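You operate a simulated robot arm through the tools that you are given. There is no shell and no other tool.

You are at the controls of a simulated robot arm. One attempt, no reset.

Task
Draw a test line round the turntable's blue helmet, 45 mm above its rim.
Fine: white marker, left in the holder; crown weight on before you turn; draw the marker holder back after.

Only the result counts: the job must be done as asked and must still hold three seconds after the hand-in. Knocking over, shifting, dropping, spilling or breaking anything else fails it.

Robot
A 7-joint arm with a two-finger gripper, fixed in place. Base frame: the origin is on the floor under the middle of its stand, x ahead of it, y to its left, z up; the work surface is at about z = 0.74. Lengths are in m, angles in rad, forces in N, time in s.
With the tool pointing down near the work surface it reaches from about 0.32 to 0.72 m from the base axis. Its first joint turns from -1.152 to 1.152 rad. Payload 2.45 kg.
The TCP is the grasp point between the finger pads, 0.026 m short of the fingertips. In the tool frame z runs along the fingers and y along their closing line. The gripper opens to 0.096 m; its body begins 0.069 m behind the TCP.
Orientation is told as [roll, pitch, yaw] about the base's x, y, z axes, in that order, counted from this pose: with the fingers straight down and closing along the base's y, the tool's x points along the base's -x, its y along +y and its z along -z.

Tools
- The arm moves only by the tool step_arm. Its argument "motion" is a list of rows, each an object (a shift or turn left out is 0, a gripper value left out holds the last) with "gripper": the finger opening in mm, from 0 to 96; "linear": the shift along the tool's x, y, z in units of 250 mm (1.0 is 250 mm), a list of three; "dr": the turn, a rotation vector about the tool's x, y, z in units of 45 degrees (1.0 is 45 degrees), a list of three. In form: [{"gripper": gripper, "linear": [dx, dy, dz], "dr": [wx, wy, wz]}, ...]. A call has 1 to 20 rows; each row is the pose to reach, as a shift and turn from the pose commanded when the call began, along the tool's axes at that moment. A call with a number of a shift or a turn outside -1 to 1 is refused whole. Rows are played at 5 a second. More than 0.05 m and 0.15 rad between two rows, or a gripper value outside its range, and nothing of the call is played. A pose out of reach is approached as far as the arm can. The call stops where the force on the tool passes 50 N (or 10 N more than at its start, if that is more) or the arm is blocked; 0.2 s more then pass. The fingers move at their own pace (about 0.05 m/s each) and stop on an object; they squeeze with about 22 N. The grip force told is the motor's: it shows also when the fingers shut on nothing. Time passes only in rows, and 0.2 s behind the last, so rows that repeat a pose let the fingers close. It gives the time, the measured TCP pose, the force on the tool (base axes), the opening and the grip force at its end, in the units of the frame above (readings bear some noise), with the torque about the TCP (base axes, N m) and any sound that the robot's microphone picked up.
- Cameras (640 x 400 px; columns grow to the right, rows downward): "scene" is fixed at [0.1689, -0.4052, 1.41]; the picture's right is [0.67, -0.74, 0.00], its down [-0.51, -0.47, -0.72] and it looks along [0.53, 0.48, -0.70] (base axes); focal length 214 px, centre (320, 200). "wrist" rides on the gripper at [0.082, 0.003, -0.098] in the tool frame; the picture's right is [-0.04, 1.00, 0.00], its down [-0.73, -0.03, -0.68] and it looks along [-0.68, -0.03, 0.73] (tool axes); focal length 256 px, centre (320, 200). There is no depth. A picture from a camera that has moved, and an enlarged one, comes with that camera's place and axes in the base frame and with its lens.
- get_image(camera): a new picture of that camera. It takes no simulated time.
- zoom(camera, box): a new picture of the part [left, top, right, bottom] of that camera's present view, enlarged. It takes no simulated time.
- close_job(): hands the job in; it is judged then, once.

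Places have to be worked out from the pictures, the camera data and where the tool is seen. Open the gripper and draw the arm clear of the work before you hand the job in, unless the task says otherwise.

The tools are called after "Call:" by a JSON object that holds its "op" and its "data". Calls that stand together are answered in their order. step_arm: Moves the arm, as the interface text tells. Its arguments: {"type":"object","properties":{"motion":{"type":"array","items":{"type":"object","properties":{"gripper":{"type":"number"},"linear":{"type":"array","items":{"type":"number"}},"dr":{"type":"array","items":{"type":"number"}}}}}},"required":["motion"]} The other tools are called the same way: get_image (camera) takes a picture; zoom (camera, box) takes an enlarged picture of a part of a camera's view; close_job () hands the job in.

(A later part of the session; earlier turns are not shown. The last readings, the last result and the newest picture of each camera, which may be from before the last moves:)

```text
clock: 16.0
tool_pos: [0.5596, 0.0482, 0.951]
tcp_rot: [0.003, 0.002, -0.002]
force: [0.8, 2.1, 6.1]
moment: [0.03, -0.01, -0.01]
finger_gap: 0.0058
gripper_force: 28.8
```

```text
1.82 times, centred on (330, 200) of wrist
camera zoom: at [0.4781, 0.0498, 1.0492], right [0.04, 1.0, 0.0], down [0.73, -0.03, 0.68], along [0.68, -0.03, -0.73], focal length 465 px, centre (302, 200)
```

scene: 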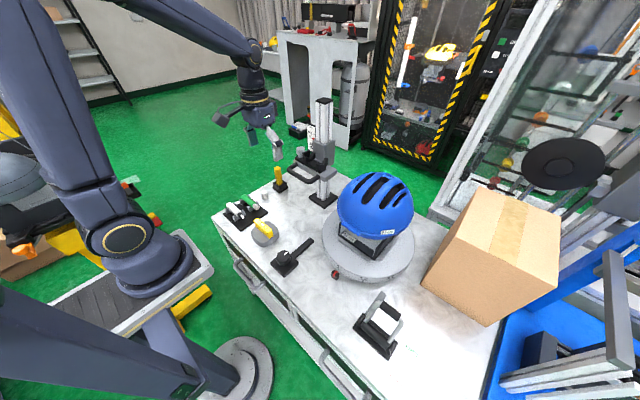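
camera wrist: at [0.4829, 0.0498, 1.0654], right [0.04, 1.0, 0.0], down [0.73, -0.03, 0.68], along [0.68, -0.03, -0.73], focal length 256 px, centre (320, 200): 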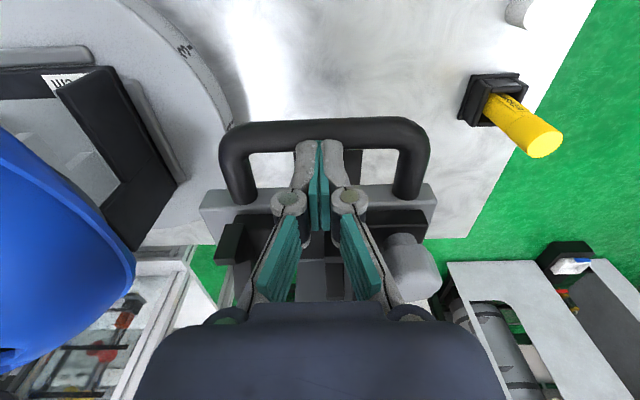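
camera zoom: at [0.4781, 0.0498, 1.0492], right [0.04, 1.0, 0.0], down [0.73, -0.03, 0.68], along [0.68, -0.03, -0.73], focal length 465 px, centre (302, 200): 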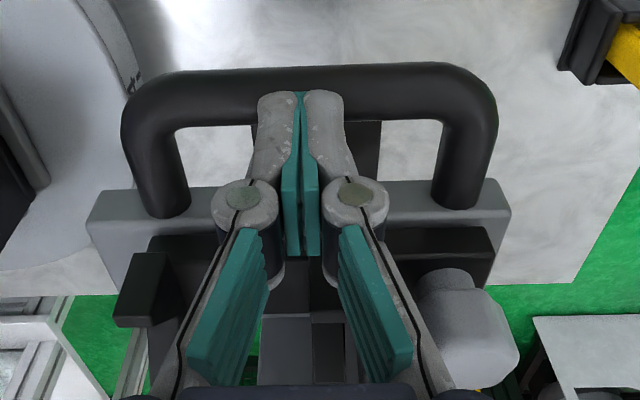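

I'll lift off and take a level camera view of the scale for an accurate reading.

Call:
{"op": "step_arm", "data": {"motion": [{"linear": [0, 0, -0.16]}, {"linear": [0, 0, -0.32]}, {"linear": [0.08, 0.05, -0.4]}, {"linear": [0.2, 0.1, -0.4]}, {"linear": [0.24, 0.16, -0.4], "dr": [0, -0.15, 0]}, {"linear": [0.24, 0.16, -0.36], "dr": [0, -0.3, 0]}, {"linear": [0.24, 0.16, -0.3], "dr": [0, -0.45, 0]}, {"linear": [0.24, 0.16, -0.22], "dr": [0, -0.6, 0]}, {"linear": [0.24, 0.16, -0.156], "dr": [0, -0.75, 0]}]}}

Call:
{"op": "get_image", "data": {"camera": "wrist"}}

Call:
{"op": "zoom", "data": {"camera": "wrist", "box": [280, 140, 380, 260]}}

```text
clock: 18.0
tool_pos: [0.4996, 0.0875, 0.9899]
tcp_rot: [0.005, -0.589, -0.003]
force: [1.0, 0.0, 0.5]
moment: [-0.02, -0.03, -0.02]
finger_gap: 0.0001
gripper_force: 28.4
```

```text
taken
camera wrist: at [0.3767, 0.0896, 1.0269], right [0.03, 1.0, 0.02], down [0.23, -0.03, 0.97], along [0.97, -0.03, -0.23], focal length 256 px, centre (320, 200)
```

wrist: 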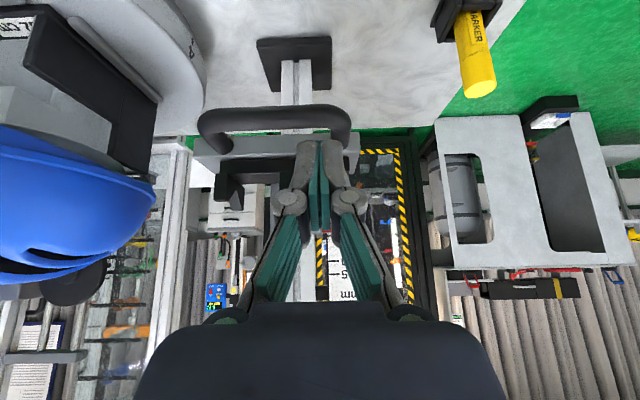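

```text
3.33 times, centred on (330, 200) of wrist
camera zoom: at [0.3767, 0.0896, 1.0269], right [0.03, 1.0, 0.02], down [0.23, -0.03, 0.97], along [0.97, -0.03, -0.23], focal length 853 px, centre (287, 200)
```

zoom: 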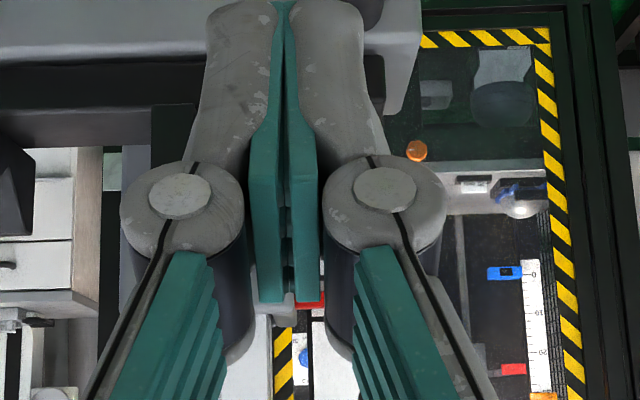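

Closed fingers block the view; I'll open the gripper (nothing is within reach of the fingers here) and look again.

Call:
{"op": "step_arm", "data": {"motion": [{"gripper": 96}, {"gripper": 96}, {"gripper": 96}, {"gripper": 96}, {"gripper": 96}]}}

Call:
{"op": "zoom", "data": {"camera": "wrist", "box": [240, 100, 420, 300]}}

Call:
{"op": "zoom", "data": {"camera": "wrist", "box": [300, 180, 380, 300]}}

```text
clock: 19.2
tool_pos: [0.501, 0.0874, 0.9905]
tcp_rot: [0.002, -0.586, 0.0]
force: [0.7, -0.1, 1.2]
moment: [0.0, -0.02, 0.02]
finger_gap: 0.0961
gripper_force: 0.0
```

```text
2.00 times, centred on (330, 200) of wrist
camera zoom: at [0.3772, 0.0896, 1.0272], right [0.03, 1.0, 0.02], down [0.23, -0.03, 0.97], along [0.97, -0.03, -0.23], focal length 512 px, centre (300, 200)
```

zoom: 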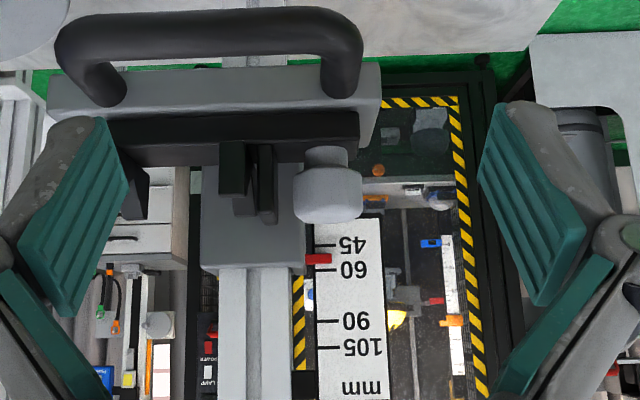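

```text
3.33 times, centred on (340, 240) of wrist
camera zoom: at [0.3772, 0.0896, 1.0272], right [0.03, 1.0, 0.02], down [0.23, -0.03, 0.97], along [0.97, -0.03, -0.23], focal length 853 px, centre (253, 67)
```

zoom: 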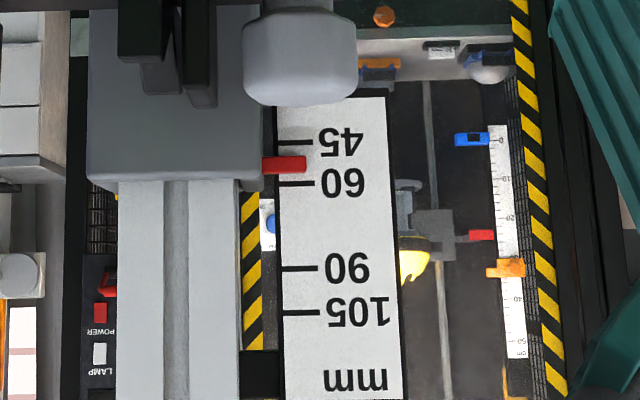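

The level view shows the pointer at about 53 (ticks 45 and 60 bracket it), so about 8 mm more is needed. I'll close the fingers and go back above the bar.

Call:
{"op": "step_arm", "data": {"motion": [{"gripper": 0, "linear": [-0.067, 0, -0.1], "dr": [0, 0.15, 0]}, {"linear": [-0.133, 0, -0.2], "dr": [0, 0.3, 0]}, {"linear": [-0.133, 0, -0.2], "dr": [0, 0.45, 0]}, {"linear": [-0.133, 0, -0.2], "dr": [0, 0.6, 0]}, {"linear": [-0.133, 0, -0.2], "dr": [0, 0.748, 0]}, {"linear": [-0.233, -0.079, -0.133], "dr": [0, 0.748, 0]}, {"linear": [-0.332, -0.158, -0.067], "dr": [0, 0.748, 0]}, {"linear": [-0.225, -0.158, 0.0925], "dr": [0, 0.748, 0]}]}}

```text
clock: 21.0
tool_pos: [0.56, 0.0476, 1.0009]
tcp_rot: [0.002, 0.001, -0.001]
force: [0.1, 0.1, 0.7]
moment: [0.0, -0.01, -0.02]
finger_gap: 0.0
gripper_force: 22.1
```

Tips are back over the bar centre; pressing down to TCP z ≈ 0.9435.

Call:
{"op": "step_arm", "data": {"motion": [{"linear": [0, 0, 0.1]}, {"linear": [0, 0, 0.18]}, {"linear": [0, 0, 0.2]}, {"linear": [0, 0, 0.215]}, {"linear": [0, 0, 0.229]}]}}

Call:
{"op": "zoom", "data": {"camera": "scene", "box": [295, 120, 340, 180]}}

```text
clock: 22.2
tool_pos: [0.5596, 0.0496, 0.9447]
tcp_rot: [0.003, -0.001, 0.0]
force: [1.0, -0.2, 2.8]
moment: [0.03, -0.02, -0.02]
finger_gap: 0.0058
gripper_force: 28.4
```

```text
6.67 times, centred on (318, 150) of scene
camera zoom: at [0.1689, -0.4052, 1.41], right [0.67, -0.74, 0.0], down [-0.51, -0.47, -0.72], along [0.53, 0.48, -0.7], focal length 1430 px, centre (337, 533)
```

zoom: 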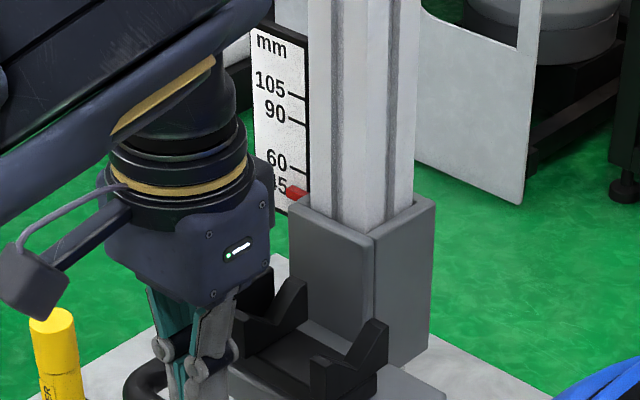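

Reading is about 46–47 now; one more tiny press (~1.7 mm), then verify in a level view.

Call:
{"op": "step_arm", "data": {"motion": [{"linear": [0, 0, 0.004]}, {"linear": [0, 0, 0.007]}, {"linear": [0, 0, 0.007]}]}}

Call:
{"op": "step_arm", "data": {"motion": [{"linear": [0, 0, -0.16]}, {"linear": [0, 0, -0.32]}, {"linear": [0.08, 0.05, -0.4]}, {"linear": [0.2, 0.1, -0.4]}, {"gripper": 96, "linear": [0.24, 0.16, -0.4], "dr": [0, -0.15, 0]}, {"linear": [0.24, 0.16, -0.36], "dr": [0, -0.3, 0]}, {"linear": [0.24, 0.16, -0.3], "dr": [0, -0.45, 0]}, {"linear": [0.24, 0.16, -0.22], "dr": [0, -0.6, 0]}, {"linear": [0.24, 0.16, -0.156], "dr": [0, -0.75, 0]}, {"linear": [0.24, 0.16, -0.156], "dr": [0, -0.75, 0]}]}}

Call:
{"op": "zoom", "data": {"camera": "wrist", "box": [300, 150, 380, 270]}}

Call:
{"op": "zoom", "data": {"camera": "wrist", "box": [0, 80, 320, 300]}}

```text
clock: 23.0
tool_pos: [0.5602, 0.0484, 0.9423]
tcp_rot: [0.001, 0.0, 0.0]
force: [0.2, -0.4, 0.9]
moment: [-0.02, 0.01, 0.02]
finger_gap: 0.0059
gripper_force: 28.2
```

```text
clock: 25.2
tool_pos: [0.4992, 0.0887, 0.9812]
tcp_rot: [0.002, -0.59, 0.0]
force: [0.1, -0.8, -0.1]
moment: [0.0, 0.01, 0.01]
finger_gap: 0.0959
gripper_force: 0.0
```

```text
3.33 times, centred on (340, 210) of wrist
camera zoom: at [0.3762, 0.09, 1.0183], right [0.03, 1.0, 0.02], down [0.23, -0.03, 0.97], along [0.97, -0.03, -0.23], focal length 853 px, centre (253, 167)
```

zoom: 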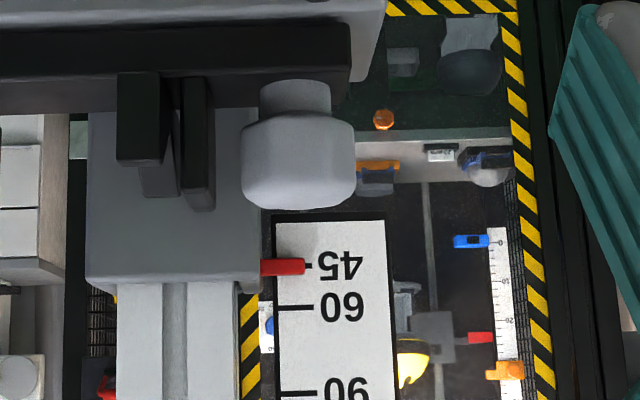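

```text
1.82 times, centred on (160, 190) of wrist
camera zoom: at [0.3762, 0.09, 1.0183], right [0.03, 1.0, 0.02], down [0.23, -0.03, 0.97], along [0.97, -0.03, -0.23], focal length 465 px, centre (611, 218)
```

zoom: 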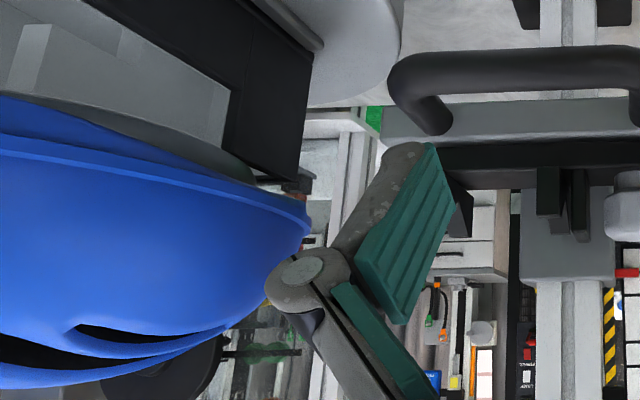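

The pointer now sits exactly on 45. Next, the white marker: straighten the tool, rise, and go over the rack.

Call:
{"op": "step_arm", "data": {"motion": [{"linear": [-0.067, 0, -0.1], "dr": [0, 0.15, 0]}, {"linear": [-0.156, 0, -0.233], "dr": [0, 0.3, 0]}, {"linear": [-0.156, 0, -0.233], "dr": [0, 0.45, 0]}, {"linear": [-0.156, 0, -0.233], "dr": [0, 0.6, 0]}, {"linear": [-0.156, 0, -0.233], "dr": [0, 0.751, 0]}]}}

Call:
{"op": "step_arm", "data": {"motion": [{"linear": [0.07, 0.11, 0], "dr": [0, 0, 0.18]}, {"linear": [0.14, 0.22, 0], "dr": [0, 0, 0.36]}, {"linear": [0.21, 0.33, 0], "dr": [0, 0, 0.54]}, {"linear": [0.28, 0.44, 0], "dr": [0, 0, 0.72]}, {"linear": [0.35, 0.55, 0], "dr": [0, 0, 0.9]}, {"linear": [0.42, 0.66, 0], "dr": [0, 0, 1.0]}]}}

```text
clock: 26.4
tool_pos: [0.4999, 0.0885, 1.0519]
tcp_rot: [-0.001, 0.002, 0.003]
force: [-0.6, -0.2, -0.4]
moment: [0.02, -0.02, 0.01]
finger_gap: 0.0958
gripper_force: 0.0
```

```text
clock: 27.8
tool_pos: [0.3946, 0.2534, 1.0514]
tcp_rot: [0.0, 0.001, -0.788]
force: [-0.7, 0.0, 0.2]
moment: [0.0, -0.03, 0.02]
finger_gap: 0.0962
gripper_force: 0.0
```

Yaw is now -45°; continue to -90° above the rack and look.

Call:
{"op": "step_arm", "data": {"motion": [{"dr": [0, 0, 0.18]}, {"dr": [0, 0, 0.36]}, {"dr": [0, 0, 0.54]}, {"dr": [0, 0, 0.72]}, {"dr": [0, 0, 0.9]}, {"dr": [0, 0, 0.996]}]}}

Call:
{"op": "get_image", "data": {"camera": "wrist"}}

Call:
{"op": "zoom", "data": {"camera": "wrist", "box": [230, 0, 420, 160]}}

```text
clock: 29.2
tool_pos: [0.3945, 0.2534, 1.0528]
tcp_rot: [0.0, 0.002, -1.568]
force: [-0.3, 0.0, -0.3]
moment: [0.01, -0.03, 0.01]
finger_gap: 0.0962
gripper_force: 0.1
```

```text
taken
camera wrist: at [0.3975, 0.3333, 1.1511], right [1.0, -0.04, 0.0], down [-0.03, -0.73, 0.68], along [-0.03, -0.68, -0.73], focal length 256 px, centre (320, 200)
```

wrist: 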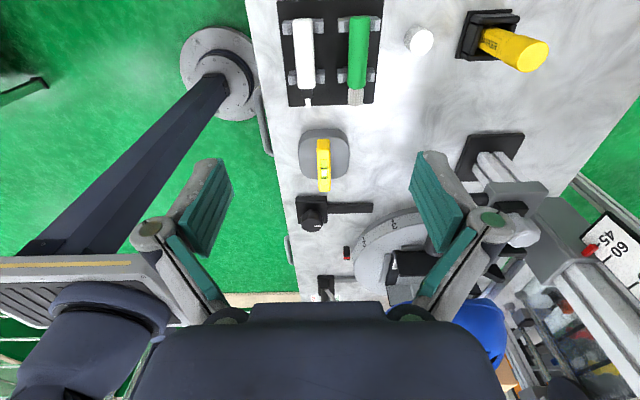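

```text
2.50 times, centred on (325, 80) of wrist
camera zoom: at [0.3975, 0.3333, 1.1511], right [1.0, -0.04, 0.0], down [-0.03, -0.73, 0.68], along [-0.03, -0.68, -0.73], focal length 640 px, centre (308, 500)
```

zoom: 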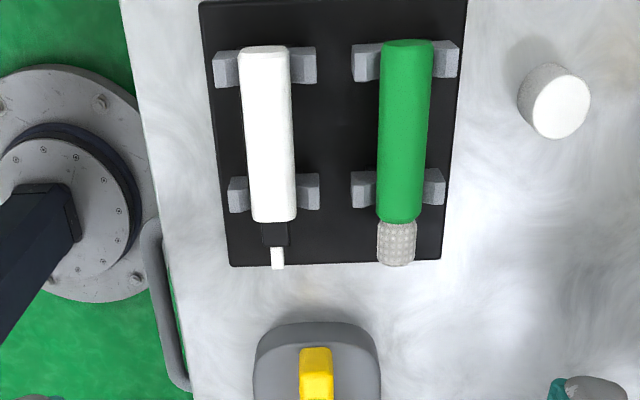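

Good view: white marker axis near x≈0.376, body y≈0.200–0.281, rack V-blocks at y≈0.215 and 0.275, nib tip y≈0.173. I'll narrow the fingers to ~56 mm and descend above its middle to check alignment.

Call:
{"op": "step_arm", "data": {"motion": [{"gripper": 56, "linear": [-0.034, -0.07, 0.18]}, {"linear": [-0.034, -0.07, 0.36]}, {"linear": [-0.034, -0.07, 0.54]}, {"linear": [-0.034, -0.07, 0.7]}, {"linear": [-0.034, -0.07, 0.8]}]}}

Call:
{"op": "get_image", "data": {"camera": "wrist"}}

Call:
{"op": "zoom", "data": {"camera": "wrist", "box": [230, 40, 410, 240]}}

```text
clock: 30.4
tool_pos: [0.3772, 0.2438, 0.8521]
tcp_rot: [0.001, 0.002, -1.565]
force: [0.5, -0.3, 0.1]
moment: [0.03, -0.01, 0.02]
finger_gap: 0.0561
gripper_force: 0.1
```

```text
taken
camera wrist: at [0.3797, 0.324, 0.9508], right [1.0, -0.04, 0.0], down [-0.03, -0.73, 0.68], along [-0.02, -0.68, -0.74], focal length 256 px, centre (320, 200)
```

wrist: 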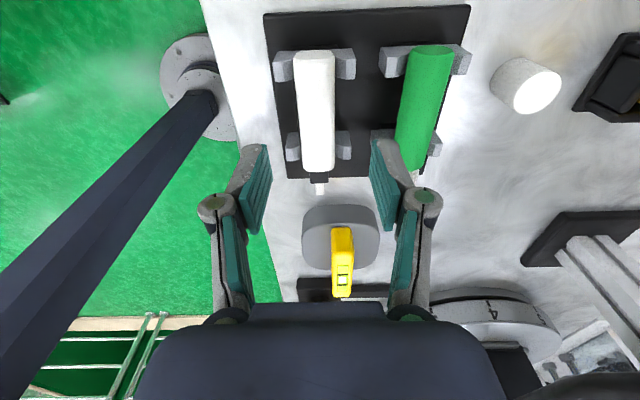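

```text
2.00 times, centred on (320, 140) of wrist
camera zoom: at [0.3797, 0.324, 0.9508], right [1.0, -0.04, 0.0], down [-0.03, -0.73, 0.68], along [-0.02, -0.68, -0.74], focal length 512 px, centre (320, 320)
```

zoom: 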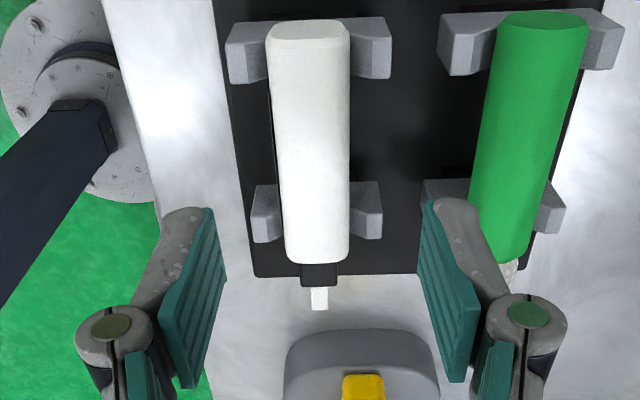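

Marker centre refined to about (0.374, 0.245). Descending around it between the V-blocks and closing.

Call:
{"op": "step_arm", "data": {"motion": [{"linear": [0.005, -0.012, 0.1]}, {"linear": [0.005, -0.012, 0.18]}, {"linear": [0.005, -0.012, 0.23]}, {"linear": [0.005, -0.012, 0.26]}]}}

Call:
{"op": "get_image", "data": {"camera": "wrist"}}

```text
clock: 31.4
tool_pos: [0.3748, 0.2448, 0.7872]
tcp_rot: [0.0, 0.0, -1.567]
force: [0.1, 0.3, 0.9]
moment: [0.01, 0.01, -0.03]
finger_gap: 0.0559
gripper_force: 0.1
```

```text
taken
camera wrist: at [0.3769, 0.3257, 0.8858], right [1.0, -0.04, 0.0], down [-0.03, -0.73, 0.68], along [-0.02, -0.68, -0.73], focal length 256 px, centre (320, 200)
```

wrist: 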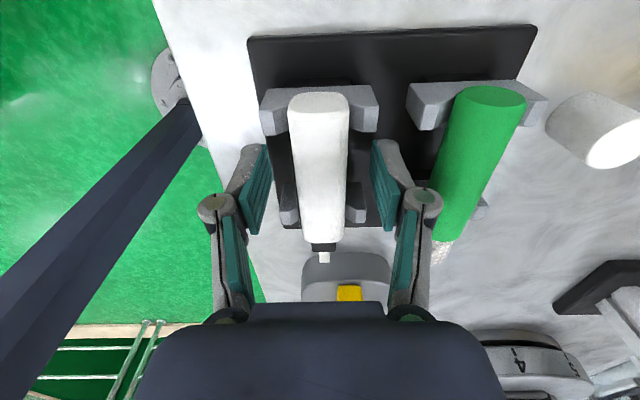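

The marker is centred between the fingers. Closing on it.

Call:
{"op": "step_arm", "data": {"motion": [{"gripper": 10}, {"gripper": 10}, {"gripper": 10}, {"gripper": 10}, {"gripper": 10}]}}

Call:
{"op": "get_image", "data": {"camera": "wrist"}}

```text
clock: 32.6
tool_pos: [0.3738, 0.2453, 0.7863]
tcp_rot: [0.002, 0.003, -1.568]
force: [0.2, 0.4, 0.8]
moment: [0.01, 0.0, 0.03]
finger_gap: 0.0224
gripper_force: 22.0
```

```text
taken
camera wrist: at [0.3769, 0.3257, 0.886], right [1.0, -0.04, 0.0], down [-0.03, -0.73, 0.68], along [-0.02, -0.68, -0.74], focal length 256 px, centre (320, 200)
```

wrist: 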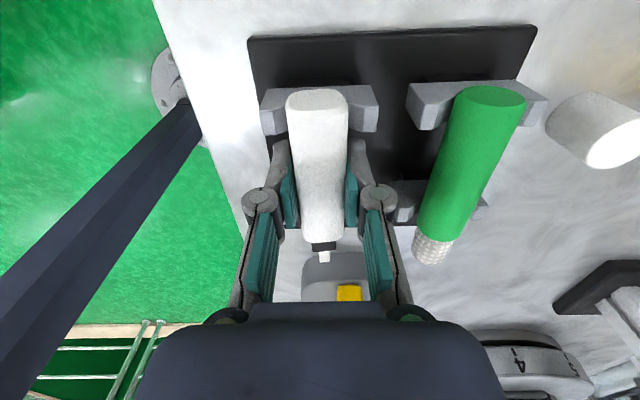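

Gripped at a 22 mm gap. Lifting straight up and checking that it comes along.

Call:
{"op": "step_arm", "data": {"motion": [{"linear": [0, 0, -0.04]}, {"linear": [0, 0, -0.12]}, {"linear": [0, 0, -0.28]}, {"linear": [0, 0, -0.44]}, {"linear": [0, 0, -0.6]}]}}

Call:
{"op": "get_image", "data": {"camera": "wrist"}}

Call:
{"op": "get_image", "data": {"camera": "scene"}}

```text
clock: 33.8
tool_pos: [0.3745, 0.2458, 0.9354]
tcp_rot: [0.001, 0.001, -1.567]
force: [-0.6, -0.4, -0.1]
moment: [0.0, 0.0, 0.0]
finger_gap: 0.0234
gripper_force: 22.0
```

```text
taken
camera wrist: at [0.3769, 0.3258, 1.0347], right [1.0, -0.04, 0.0], down [-0.03, -0.73, 0.68], along [-0.02, -0.68, -0.73], focal length 256 px, centre (320, 200)
```

wrist: 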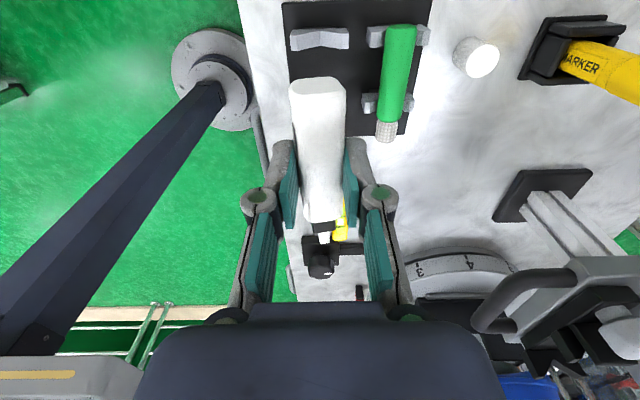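

```text
taken
```

scene: 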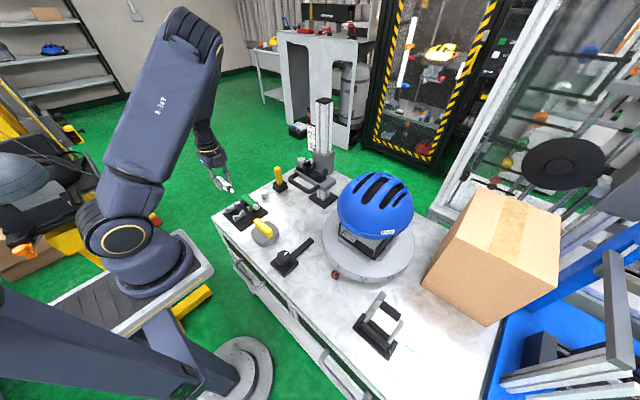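

The white marker is held firmly along y, mid-body. I'll carry it up and over toward the cradle, staying above everything.

Call:
{"op": "step_arm", "data": {"motion": [{"linear": [-0.05, 0.05, -0.15]}, {"linear": [-0.12, 0.12, -0.3]}, {"linear": [-0.2, 0.2, -0.44]}, {"linear": [-0.3, 0.3, -0.56]}, {"linear": [-0.4, 0.4, -0.62]}, {"linear": [-0.504, 0.5, -0.62]}]}}

Call:
{"op": "get_image", "data": {"camera": "wrist"}}

```text
clock: 35.2
tool_pos: [0.4994, 0.1199, 1.0898]
tcp_rot: [0.0, 0.002, -1.564]
force: [-0.4, 0.0, -0.6]
moment: [0.01, 0.01, 0.03]
finger_gap: 0.023
gripper_force: 22.5
```

```text
taken
camera wrist: at [0.5016, 0.2001, 1.1893], right [1.0, -0.04, 0.0], down [-0.03, -0.73, 0.68], along [-0.02, -0.68, -0.74], focal length 256 px, centre (320, 200)
```

wrist: 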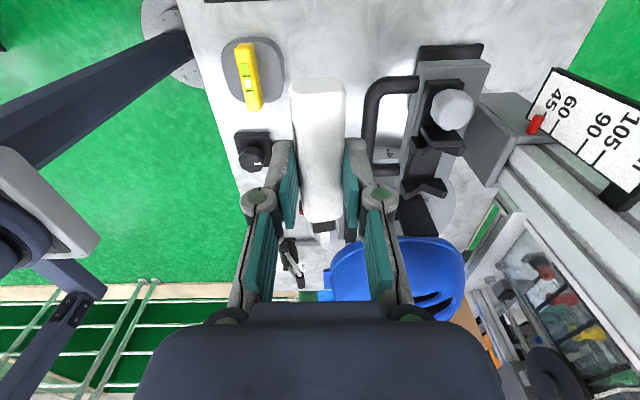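

Excellent view down onto the cradle; zooming in to locate the V-blocks, stop and sleeve accurately.

Call:
{"op": "zoom", "data": {"camera": "wrist", "box": [350, 30, 550, 240]}}

Call:
{"op": "zoom", "data": {"camera": "scene", "box": [270, 110, 360, 200]}}

```text
1.90 times, centred on (450, 135) of wrist
camera zoom: at [0.5016, 0.2001, 1.1893], right [1.0, -0.04, 0.0], down [-0.03, -0.73, 0.68], along [-0.02, -0.68, -0.74], focal length 488 px, centre (72, 324)
```

zoom: 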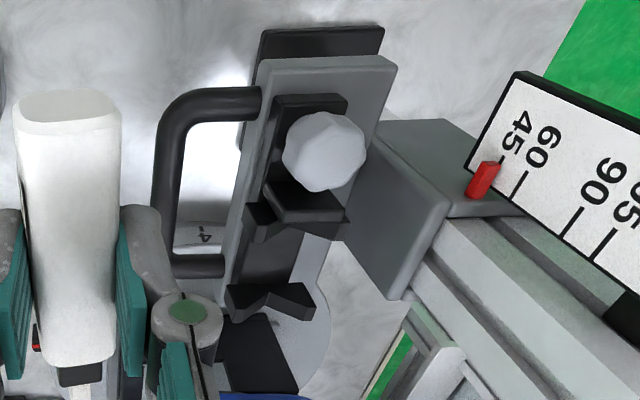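

```text
4.44 times, centred on (315, 155) of scene
camera zoom: at [0.1689, -0.4052, 1.41], right [0.67, -0.74, 0.0], down [-0.51, -0.47, -0.72], along [0.53, 0.48, -0.7], focal length 953 px, centre (342, 400)
```

zoom: 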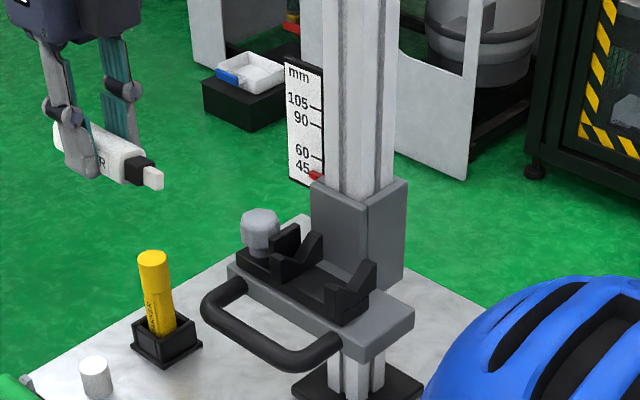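

Cradle axis is at x≈0.6195, V-blocks at y≈0.001 and 0.054, tail stop face at y≈0.067, sleeve front at x≈0.669. I'll go above the cradle with a small 8° tilt so the gripper body keeps clear of the post.

Call:
{"op": "step_arm", "data": {"motion": [{"linear": [-0.1, 0.118, 0], "dr": [-0.04, 0, 0]}, {"linear": [-0.2, 0.236, 0], "dr": [-0.09, 0, 0]}, {"linear": [-0.3, 0.354, 0], "dr": [-0.14, 0, 0]}, {"linear": [-0.4, 0.472, 0], "dr": [-0.178, 0, 0]}, {"linear": [-0.4, 0.472, 0.16], "dr": [-0.178, 0, 0]}]}}

Call:
{"op": "get_image", "data": {"camera": "wrist"}}

Call:
{"op": "zoom", "data": {"camera": "scene", "box": [270, 90, 370, 200]}}

```text
clock: 36.4
tool_pos: [0.6175, 0.0204, 1.0523]
tcp_rot: [0.14, 0.003, -1.566]
force: [-0.2, 0.5, -0.5]
moment: [-0.03, -0.03, -0.01]
finger_gap: 0.0231
gripper_force: 22.1
```

```text
taken
camera wrist: at [0.6069, 0.1002, 1.1506], right [0.99, -0.04, 0.14], down [-0.12, -0.74, 0.67], along [0.08, -0.68, -0.73], focal length 256 px, centre (320, 200)
```

wrist: 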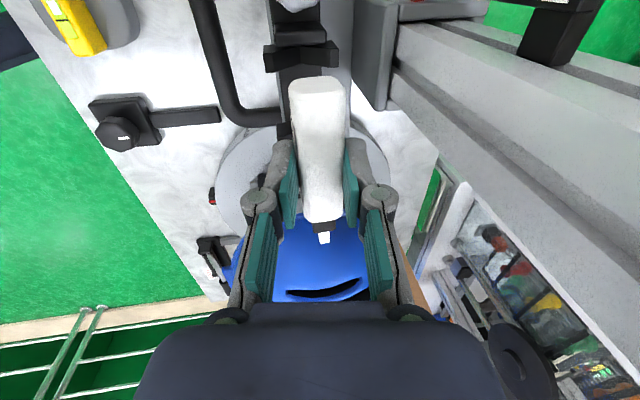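

```text
3.64 times, centred on (320, 145) of scene
camera zoom: at [0.1689, -0.4052, 1.41], right [0.67, -0.74, 0.0], down [-0.51, -0.47, -0.72], along [0.53, 0.48, -0.7], focal length 780 px, centre (320, 400)
```

zoom: 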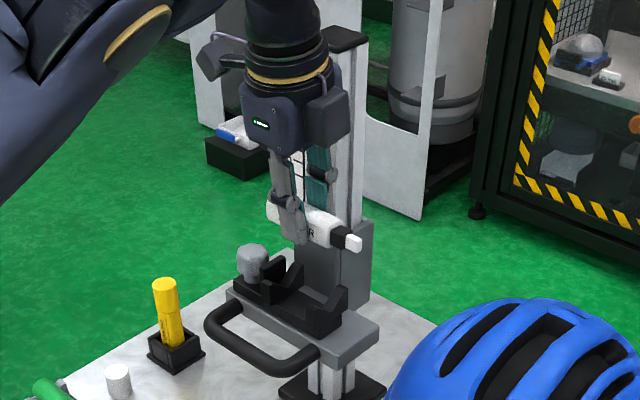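

Aligned over the cradle with clearance to the post. Descending straight down to just above expected contact.

Call:
{"op": "step_arm", "data": {"motion": [{"linear": [0, -0.013, 0.092]}, {"linear": [0, -0.025, 0.177]}, {"linear": [0, -0.0345, 0.244]}]}}

Call:
{"op": "get_image", "data": {"camera": "wrist"}}

Call:
{"op": "zoom", "data": {"camera": "scene", "box": [285, 115, 355, 195]}}

```text
clock: 37.2
tool_pos: [0.6185, 0.0215, 0.9897]
tcp_rot: [0.143, 0.003, -1.567]
force: [0.1, 0.8, -1.1]
moment: [0.02, 0.03, 0.0]
finger_gap: 0.0233
gripper_force: 21.8
```

```text
taken
camera wrist: at [0.6074, 0.1006, 1.0885], right [0.99, -0.04, 0.14], down [-0.12, -0.73, 0.67], along [0.08, -0.68, -0.73], focal length 256 px, centre (320, 200)
```

wrist: 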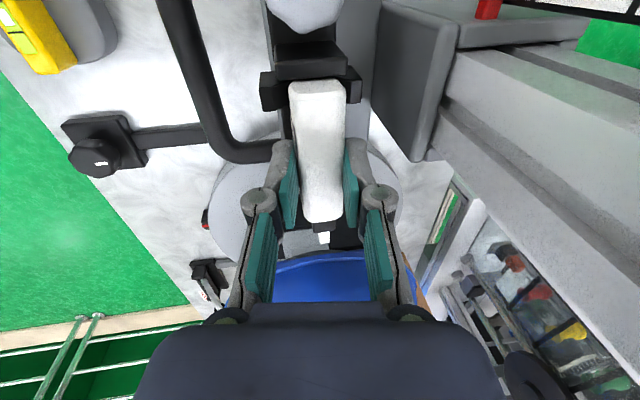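

```text
5.00 times, centred on (320, 155) of scene
camera zoom: at [0.1689, -0.4052, 1.41], right [0.67, -0.74, 0.0], down [-0.51, -0.47, -0.72], along [0.53, 0.48, -0.7], focal length 1072 px, centre (320, 425)
```

zoom: 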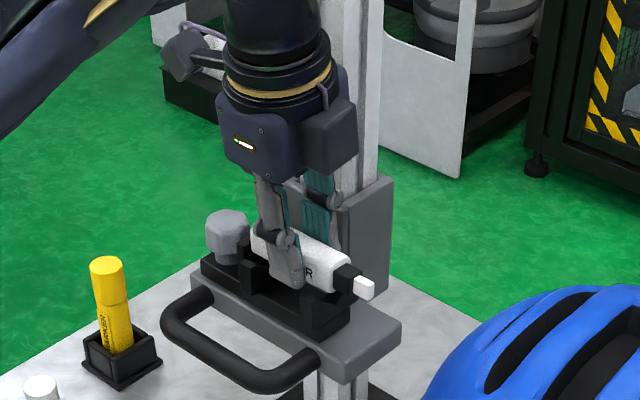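

The marker is over the V's. I'll zoom to check the tail's clearance to the stop before lowering.

Call:
{"op": "zoom", "data": {"camera": "scene", "box": [298, 150, 338, 185]}}

Call:
{"op": "zoom", "data": {"camera": "wrist", "box": [240, 20, 390, 150]}}

```text
11.43 times, centred on (318, 168) of scene
camera zoom: at [0.1689, -0.4052, 1.41], right [0.67, -0.74, 0.0], down [-0.51, -0.47, -0.72], along [0.53, 0.48, -0.7], focal length 2451 px, centre (343, 571)
```

zoom: 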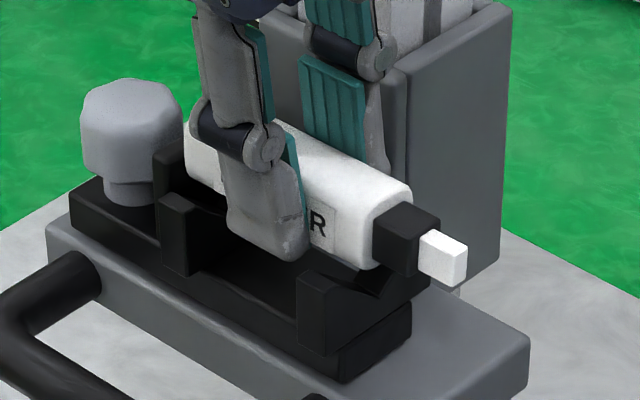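

```text
3.08 times, centred on (315, 85) of wrist
camera zoom: at [0.6074, 0.1006, 1.0885], right [0.99, -0.04, 0.14], down [-0.12, -0.73, 0.67], along [0.08, -0.68, -0.73], focal length 788 px, centre (335, 554)
```

zoom: 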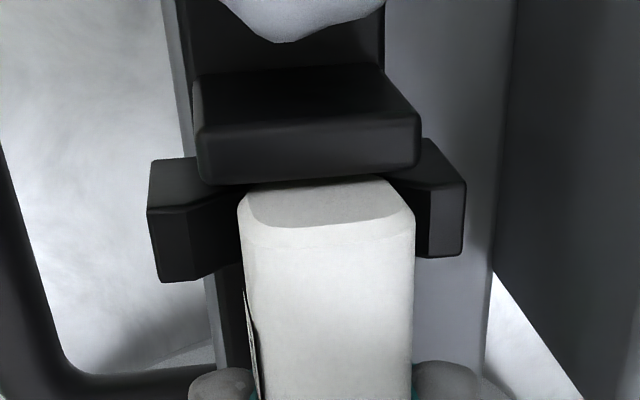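

The tail is practically at the stop, and there is ~9 mm of room toward the front V. I'll shift 4 mm toward -y, then lower until light contact.

Call:
{"op": "step_arm", "data": {"motion": [{"linear": [-0.016, 0, 0]}, {"linear": [-0.016, -0.003, 0.02]}, {"linear": [-0.016, -0.0056, 0.04]}]}}

Call:
{"op": "zoom", "data": {"camera": "scene", "box": [298, 150, 338, 185]}}

Call:
{"op": "zoom", "data": {"camera": "wrist", "box": [240, 20, 390, 150]}}

```text
clock: 38.0
tool_pos: [0.6184, 0.0176, 0.9823]
tcp_rot: [0.143, 0.001, -1.569]
force: [-4.0, -2.3, 17.3]
moment: [-0.06, 0.06, 0.0]
finger_gap: 0.0232
gripper_force: 21.9
```

```text
11.43 times, centred on (318, 168) of scene
camera zoom: at [0.1684, -0.4052, 1.41], right [0.67, -0.74, 0.0], down [-0.51, -0.47, -0.72], along [0.53, 0.48, -0.7], focal length 2451 px, centre (343, 571)
```

zoom: 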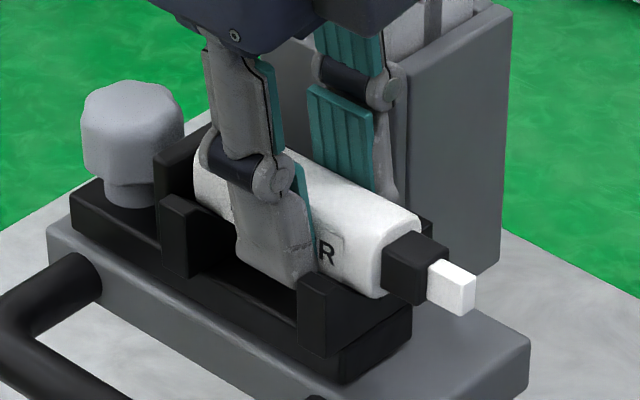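

```text
3.08 times, centred on (315, 85) of wrist
camera zoom: at [0.6065, 0.0966, 1.0802], right [0.99, -0.04, 0.14], down [-0.12, -0.73, 0.67], along [0.08, -0.68, -0.73], focal length 788 px, centre (335, 554)
```

zoom: 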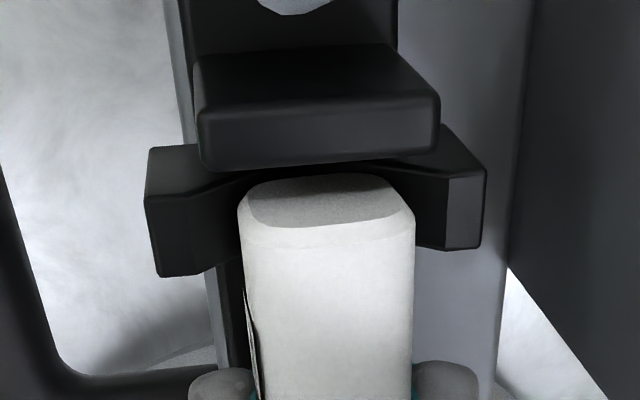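

The marker is seated in the V's (17 N contact, carriage unmoved). Releasing with a small opening.

Call:
{"op": "step_arm", "data": {"motion": [{"gripper": 23, "linear": [0, 0.0008, -0.006]}, {"gripper": 34, "linear": [0, 0.0008, -0.006]}, {"gripper": 36, "linear": [0, 0.0008, -0.006]}, {"gripper": 36, "linear": [0, 0.0008, -0.006]}]}}

Call:
{"op": "zoom", "data": {"camera": "scene", "box": [298, 150, 338, 185]}}

Call:
{"op": "zoom", "data": {"camera": "wrist", "box": [240, 20, 390, 250]}}

```text
clock: 39.0
tool_pos: [0.6174, 0.016, 0.9822]
tcp_rot: [0.14, 0.001, -1.568]
force: [0.3, 0.8, -0.3]
moment: [0.03, -0.05, 0.0]
finger_gap: 0.0361
gripper_force: 0.1
```

```text
11.43 times, centred on (318, 168) of scene
camera zoom: at [0.1689, -0.4052, 1.41], right [0.67, -0.74, 0.0], down [-0.51, -0.47, -0.72], along [0.53, 0.48, -0.7], focal length 2451 px, centre (343, 571)
```

zoom: 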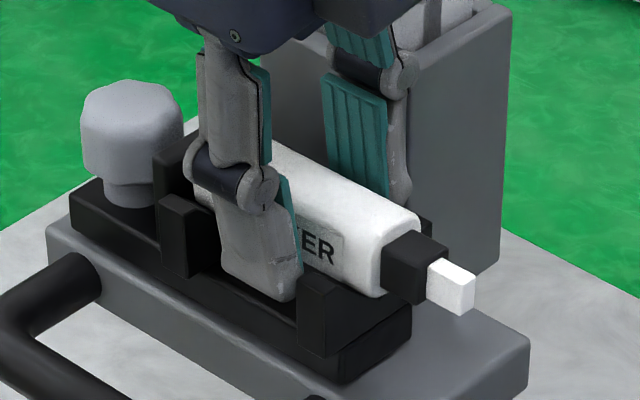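

```text
1.74 times, centred on (315, 135) of wrist
camera zoom: at [0.6067, 0.0964, 1.08], right [0.99, -0.04, 0.14], down [-0.12, -0.73, 0.67], along [0.08, -0.68, -0.73], focal length 445 px, centre (329, 313)
```

zoom: 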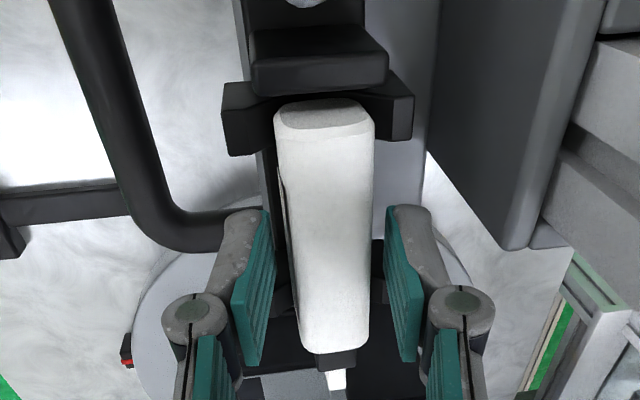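

The marker rests in the V's and the fingers are free of it. Retreating straight up.

Call:
{"op": "step_arm", "data": {"motion": [{"linear": [0, 0.011, -0.08]}, {"linear": [0, 0.034, -0.24]}, {"linear": [0, 0.056, -0.4]}]}}

Call:
{"op": "zoom", "data": {"camera": "scene", "box": [270, 100, 370, 200]}}

Call:
{"op": "get_image", "data": {"camera": "wrist"}}

```text
clock: 39.8
tool_pos: [0.6175, 0.0159, 1.0828]
tcp_rot: [0.14, 0.002, -1.568]
force: [-1.0, 0.7, 1.0]
moment: [0.0, 0.01, 0.01]
finger_gap: 0.0359
gripper_force: 0.1
```

```text
4.00 times, centred on (320, 150) of scene
camera zoom: at [0.1689, -0.4052, 1.41], right [0.67, -0.74, 0.0], down [-0.51, -0.47, -0.72], along [0.53, 0.48, -0.7], focal length 858 px, centre (320, 400)
```

zoom: 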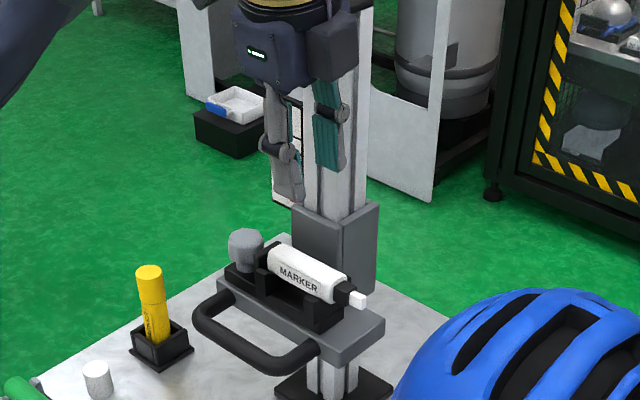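

```text
taken
camera wrist: at [0.607, 0.0963, 1.1812], right [0.99, -0.04, 0.14], down [-0.12, -0.74, 0.67], along [0.08, -0.68, -0.73], focal length 256 px, centre (320, 200)
```

wrist: 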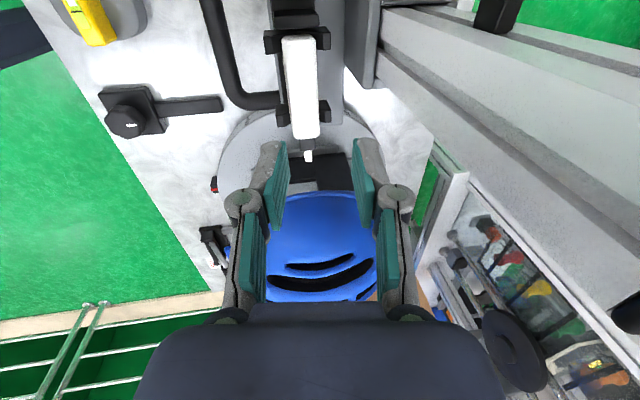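

The white marker sits in the holder ("MARKER", nib at about (0.620, -0.043, 0.967)); the helmet's bottom edge works out at z≈0.92, so the 45 mm setting is consistent. Next is the crown weight: moving above the grey puck and levelling the tool.

Call:
{"op": "step_arm", "data": {"motion": [{"linear": [0.04, -0.16, 0], "dr": [0.04, 0, 0]}, {"linear": [0.08, -0.32, 0], "dr": [0.09, 0, 0]}, {"linear": [0.12, -0.48, 0], "dr": [0.14, 0, 0]}, {"linear": [0.16, -0.64, 0], "dr": [0.178, 0, 0]}, {"gripper": 60, "linear": [0.202, -0.799, 0.008], "dr": [0.178, 0, 0]}]}}

Call:
{"op": "get_image", "data": {"camera": "wrist"}}

Call:
{"op": "zoom", "data": {"camera": "scene", "box": [235, 205, 305, 265]}}

```text
clock: 41.0
tool_pos: [0.4206, 0.0664, 1.0522]
tcp_rot: [0.0, 0.002, -1.566]
force: [0.3, -0.8, 0.6]
moment: [-0.02, -0.01, -0.03]
finger_gap: 0.0603
gripper_force: 0.1
```

```text
taken
camera wrist: at [0.4221, 0.1466, 1.1516], right [1.0, -0.04, 0.0], down [-0.03, -0.73, 0.68], along [-0.02, -0.68, -0.73], focal length 256 px, centre (320, 200)
```

wrist: 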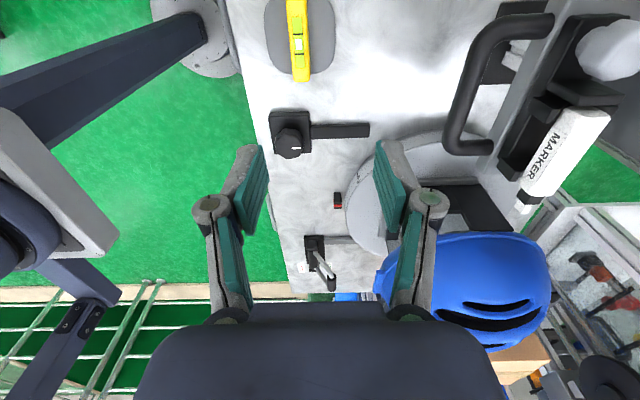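

```text
6.67 times, centred on (270, 235) of scene
camera zoom: at [0.1689, -0.4052, 1.41], right [0.67, -0.74, 0.0], down [-0.51, -0.47, -0.72], along [0.53, 0.48, -0.7], focal length 1430 px, centre (653, -33)
```

zoom: 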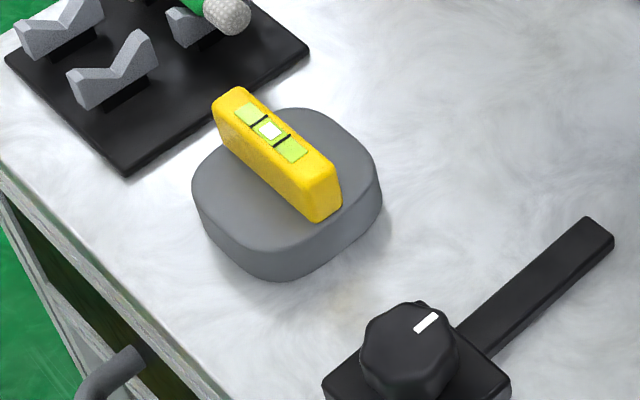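

The weight is a grey puck with a yellow level bar (grip) along y. I'll move for a closer unobstructed view of it.

Call:
{"op": "step_arm", "data": {"motion": [{"linear": [0.07, -0.06, 0.1]}, {"linear": [0.14, -0.12, 0.2]}]}}

Call:
{"op": "get_image", "data": {"camera": "wrist"}}

Call:
{"op": "zoom", "data": {"camera": "wrist", "box": [230, 20, 410, 180]}}

```text
clock: 41.6
tool_pos: [0.389, 0.1018, 1.0019]
tcp_rot: [0.0, 0.002, -1.567]
force: [0.6, -0.6, -0.1]
moment: [0.0, -0.01, 0.02]
finger_gap: 0.06
gripper_force: 0.0
```

```text
taken
camera wrist: at [0.3921, 0.1815, 1.1014], right [1.0, -0.04, 0.0], down [-0.03, -0.73, 0.68], along [-0.02, -0.68, -0.74], focal length 256 px, centre (320, 200)
```

wrist: 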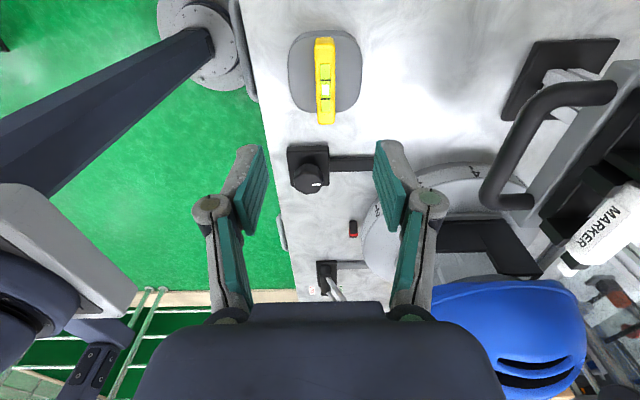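

```text
2.50 times, centred on (320, 100) of wrist
camera zoom: at [0.3921, 0.1815, 1.1014], right [1.0, -0.04, 0.0], down [-0.03, -0.73, 0.68], along [-0.02, -0.68, -0.74], focal length 640 px, centre (320, 450)
```

zoom: 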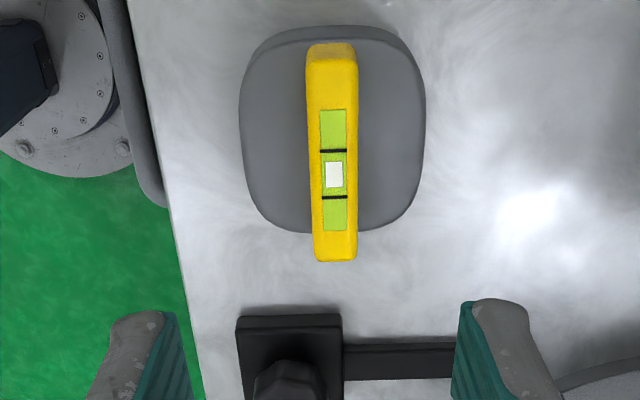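

Bar centre is at about (0.3935, 0.077), ~21 mm thick, top z≈0.806, puck ~90 mm wide. Descending over the bar's middle.

Call:
{"op": "step_arm", "data": {"motion": [{"linear": [-0.06, 0.018, 0.18]}, {"linear": [-0.097, 0.018, 0.36]}, {"linear": [-0.097, 0.018, 0.52]}, {"linear": [-0.097, 0.018, 0.62]}]}}

Call:
{"op": "get_image", "data": {"camera": "wrist"}}

Call:
{"op": "zoom", "data": {"camera": "wrist", "box": [240, 40, 400, 200]}}

```text
clock: 42.6
tool_pos: [0.3939, 0.077, 0.8468]
tcp_rot: [-0.002, 0.002, -1.567]
force: [0.2, -0.1, -0.2]
moment: [0.01, 0.04, 0.01]
finger_gap: 0.0601
gripper_force: 0.0
```

```text
taken
camera wrist: at [0.3969, 0.1571, 0.9462], right [1.0, -0.04, 0.0], down [-0.03, -0.73, 0.68], along [-0.03, -0.68, -0.74], focal length 256 px, centre (320, 200)
```

wrist: 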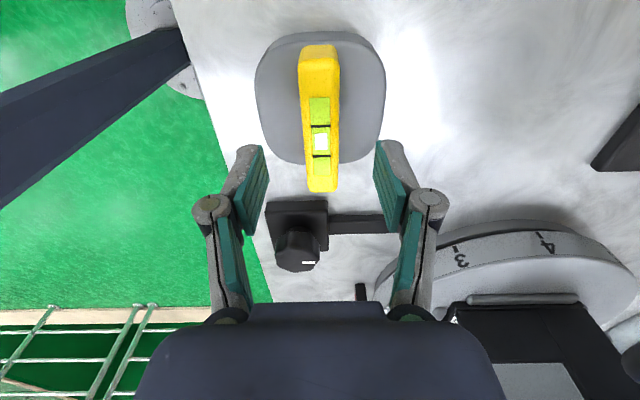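

```text
2.50 times, centred on (320, 120) of wrist
camera zoom: at [0.3969, 0.1571, 0.9462], right [1.0, -0.04, 0.0], down [-0.03, -0.73, 0.68], along [-0.03, -0.68, -0.74], focal length 640 px, centre (320, 400)
```

zoom: 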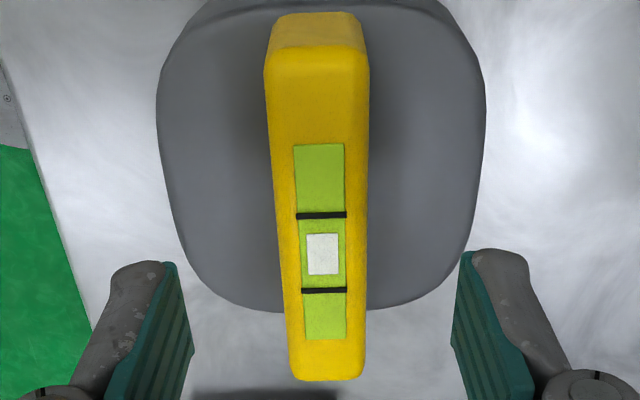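

Bar is aligned with y and centred at about (0.394, 0.078), top z≈0.811. Lowering to grasp height and closing.

Call:
{"op": "step_arm", "data": {"motion": [{"linear": [0.004, 0.002, 0.08]}, {"linear": [0.004, 0.002, 0.163]}, {"gripper": 5, "linear": [0.004, 0.002, 0.163]}, {"linear": [0.004, 0.002, 0.163]}, {"linear": [0.004, 0.002, 0.163]}, {"linear": [0.004, 0.002, 0.163]}, {"linear": [0.004, 0.002, 0.163]}]}}

Call:
{"op": "get_image", "data": {"camera": "wrist"}}

```text
clock: 44.2
tool_pos: [0.3949, 0.078, 0.8064]
tcp_rot: [0.0, 0.002, -1.568]
force: [0.1, -0.3, 0.7]
moment: [0.07, -0.07, 0.0]
finger_gap: 0.022
gripper_force: 21.7
```

```text
taken
camera wrist: at [0.3971, 0.1584, 0.9056], right [1.0, -0.04, 0.0], down [-0.03, -0.73, 0.68], along [-0.03, -0.68, -0.73], focal length 256 px, centre (320, 200)
```

wrist: 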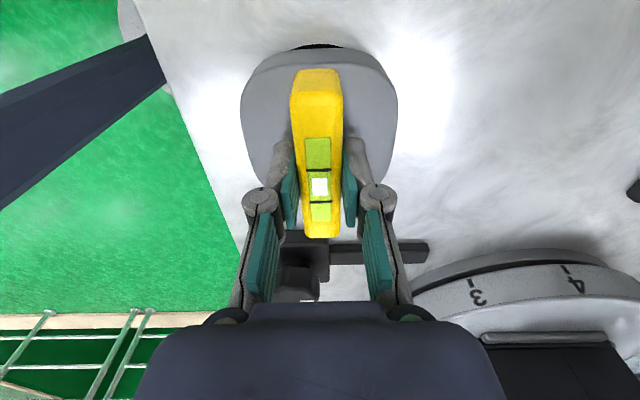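

Gripped at 22 mm. Lifting slowly and checking the load and level.

Call:
{"op": "step_arm", "data": {"motion": [{"linear": [0, 0, -0.04]}, {"linear": [0, 0, -0.1]}, {"linear": [0, 0, -0.2]}, {"linear": [0, 0, -0.3]}]}}

Call:
{"op": "zoom", "data": {"camera": "wrist", "box": [230, 20, 420, 260]}}

Call:
{"op": "zoom", "data": {"camera": "scene", "box": [200, 150, 330, 280]}}

```text
clock: 45.2
tool_pos: [0.3946, 0.0776, 0.8831]
tcp_rot: [-0.003, 0.003, -1.567]
force: [0.9, -0.2, -9.4]
moment: [0.0, 0.01, 0.01]
finger_gap: 0.0219
gripper_force: 21.7
```

```text
1.67 times, centred on (325, 140) of wrist
camera zoom: at [0.3972, 0.1585, 0.9809], right [1.0, -0.04, 0.0], down [-0.03, -0.73, 0.68], along [-0.02, -0.68, -0.73], focal length 427 px, centre (312, 300)
```

zoom: 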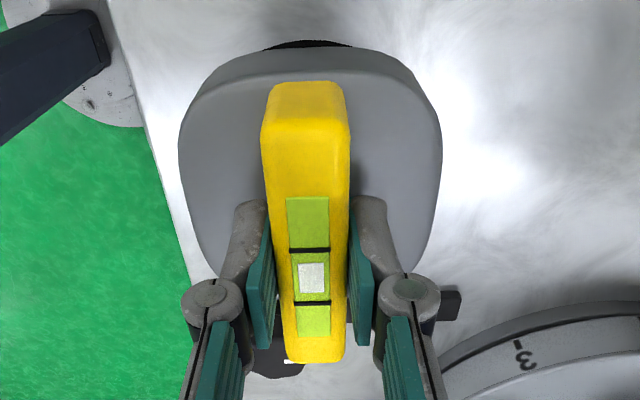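

```text
3.08 times, centred on (265, 215) of scene
camera zoom: at [0.169, -0.4051, 1.41], right [0.67, -0.74, 0.0], down [-0.51, -0.47, -0.72], along [0.53, 0.48, -0.7], focal length 660 px, centre (489, 154)
```

zoom: 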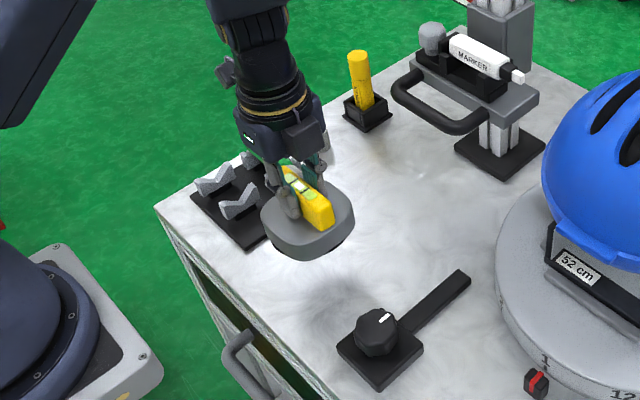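

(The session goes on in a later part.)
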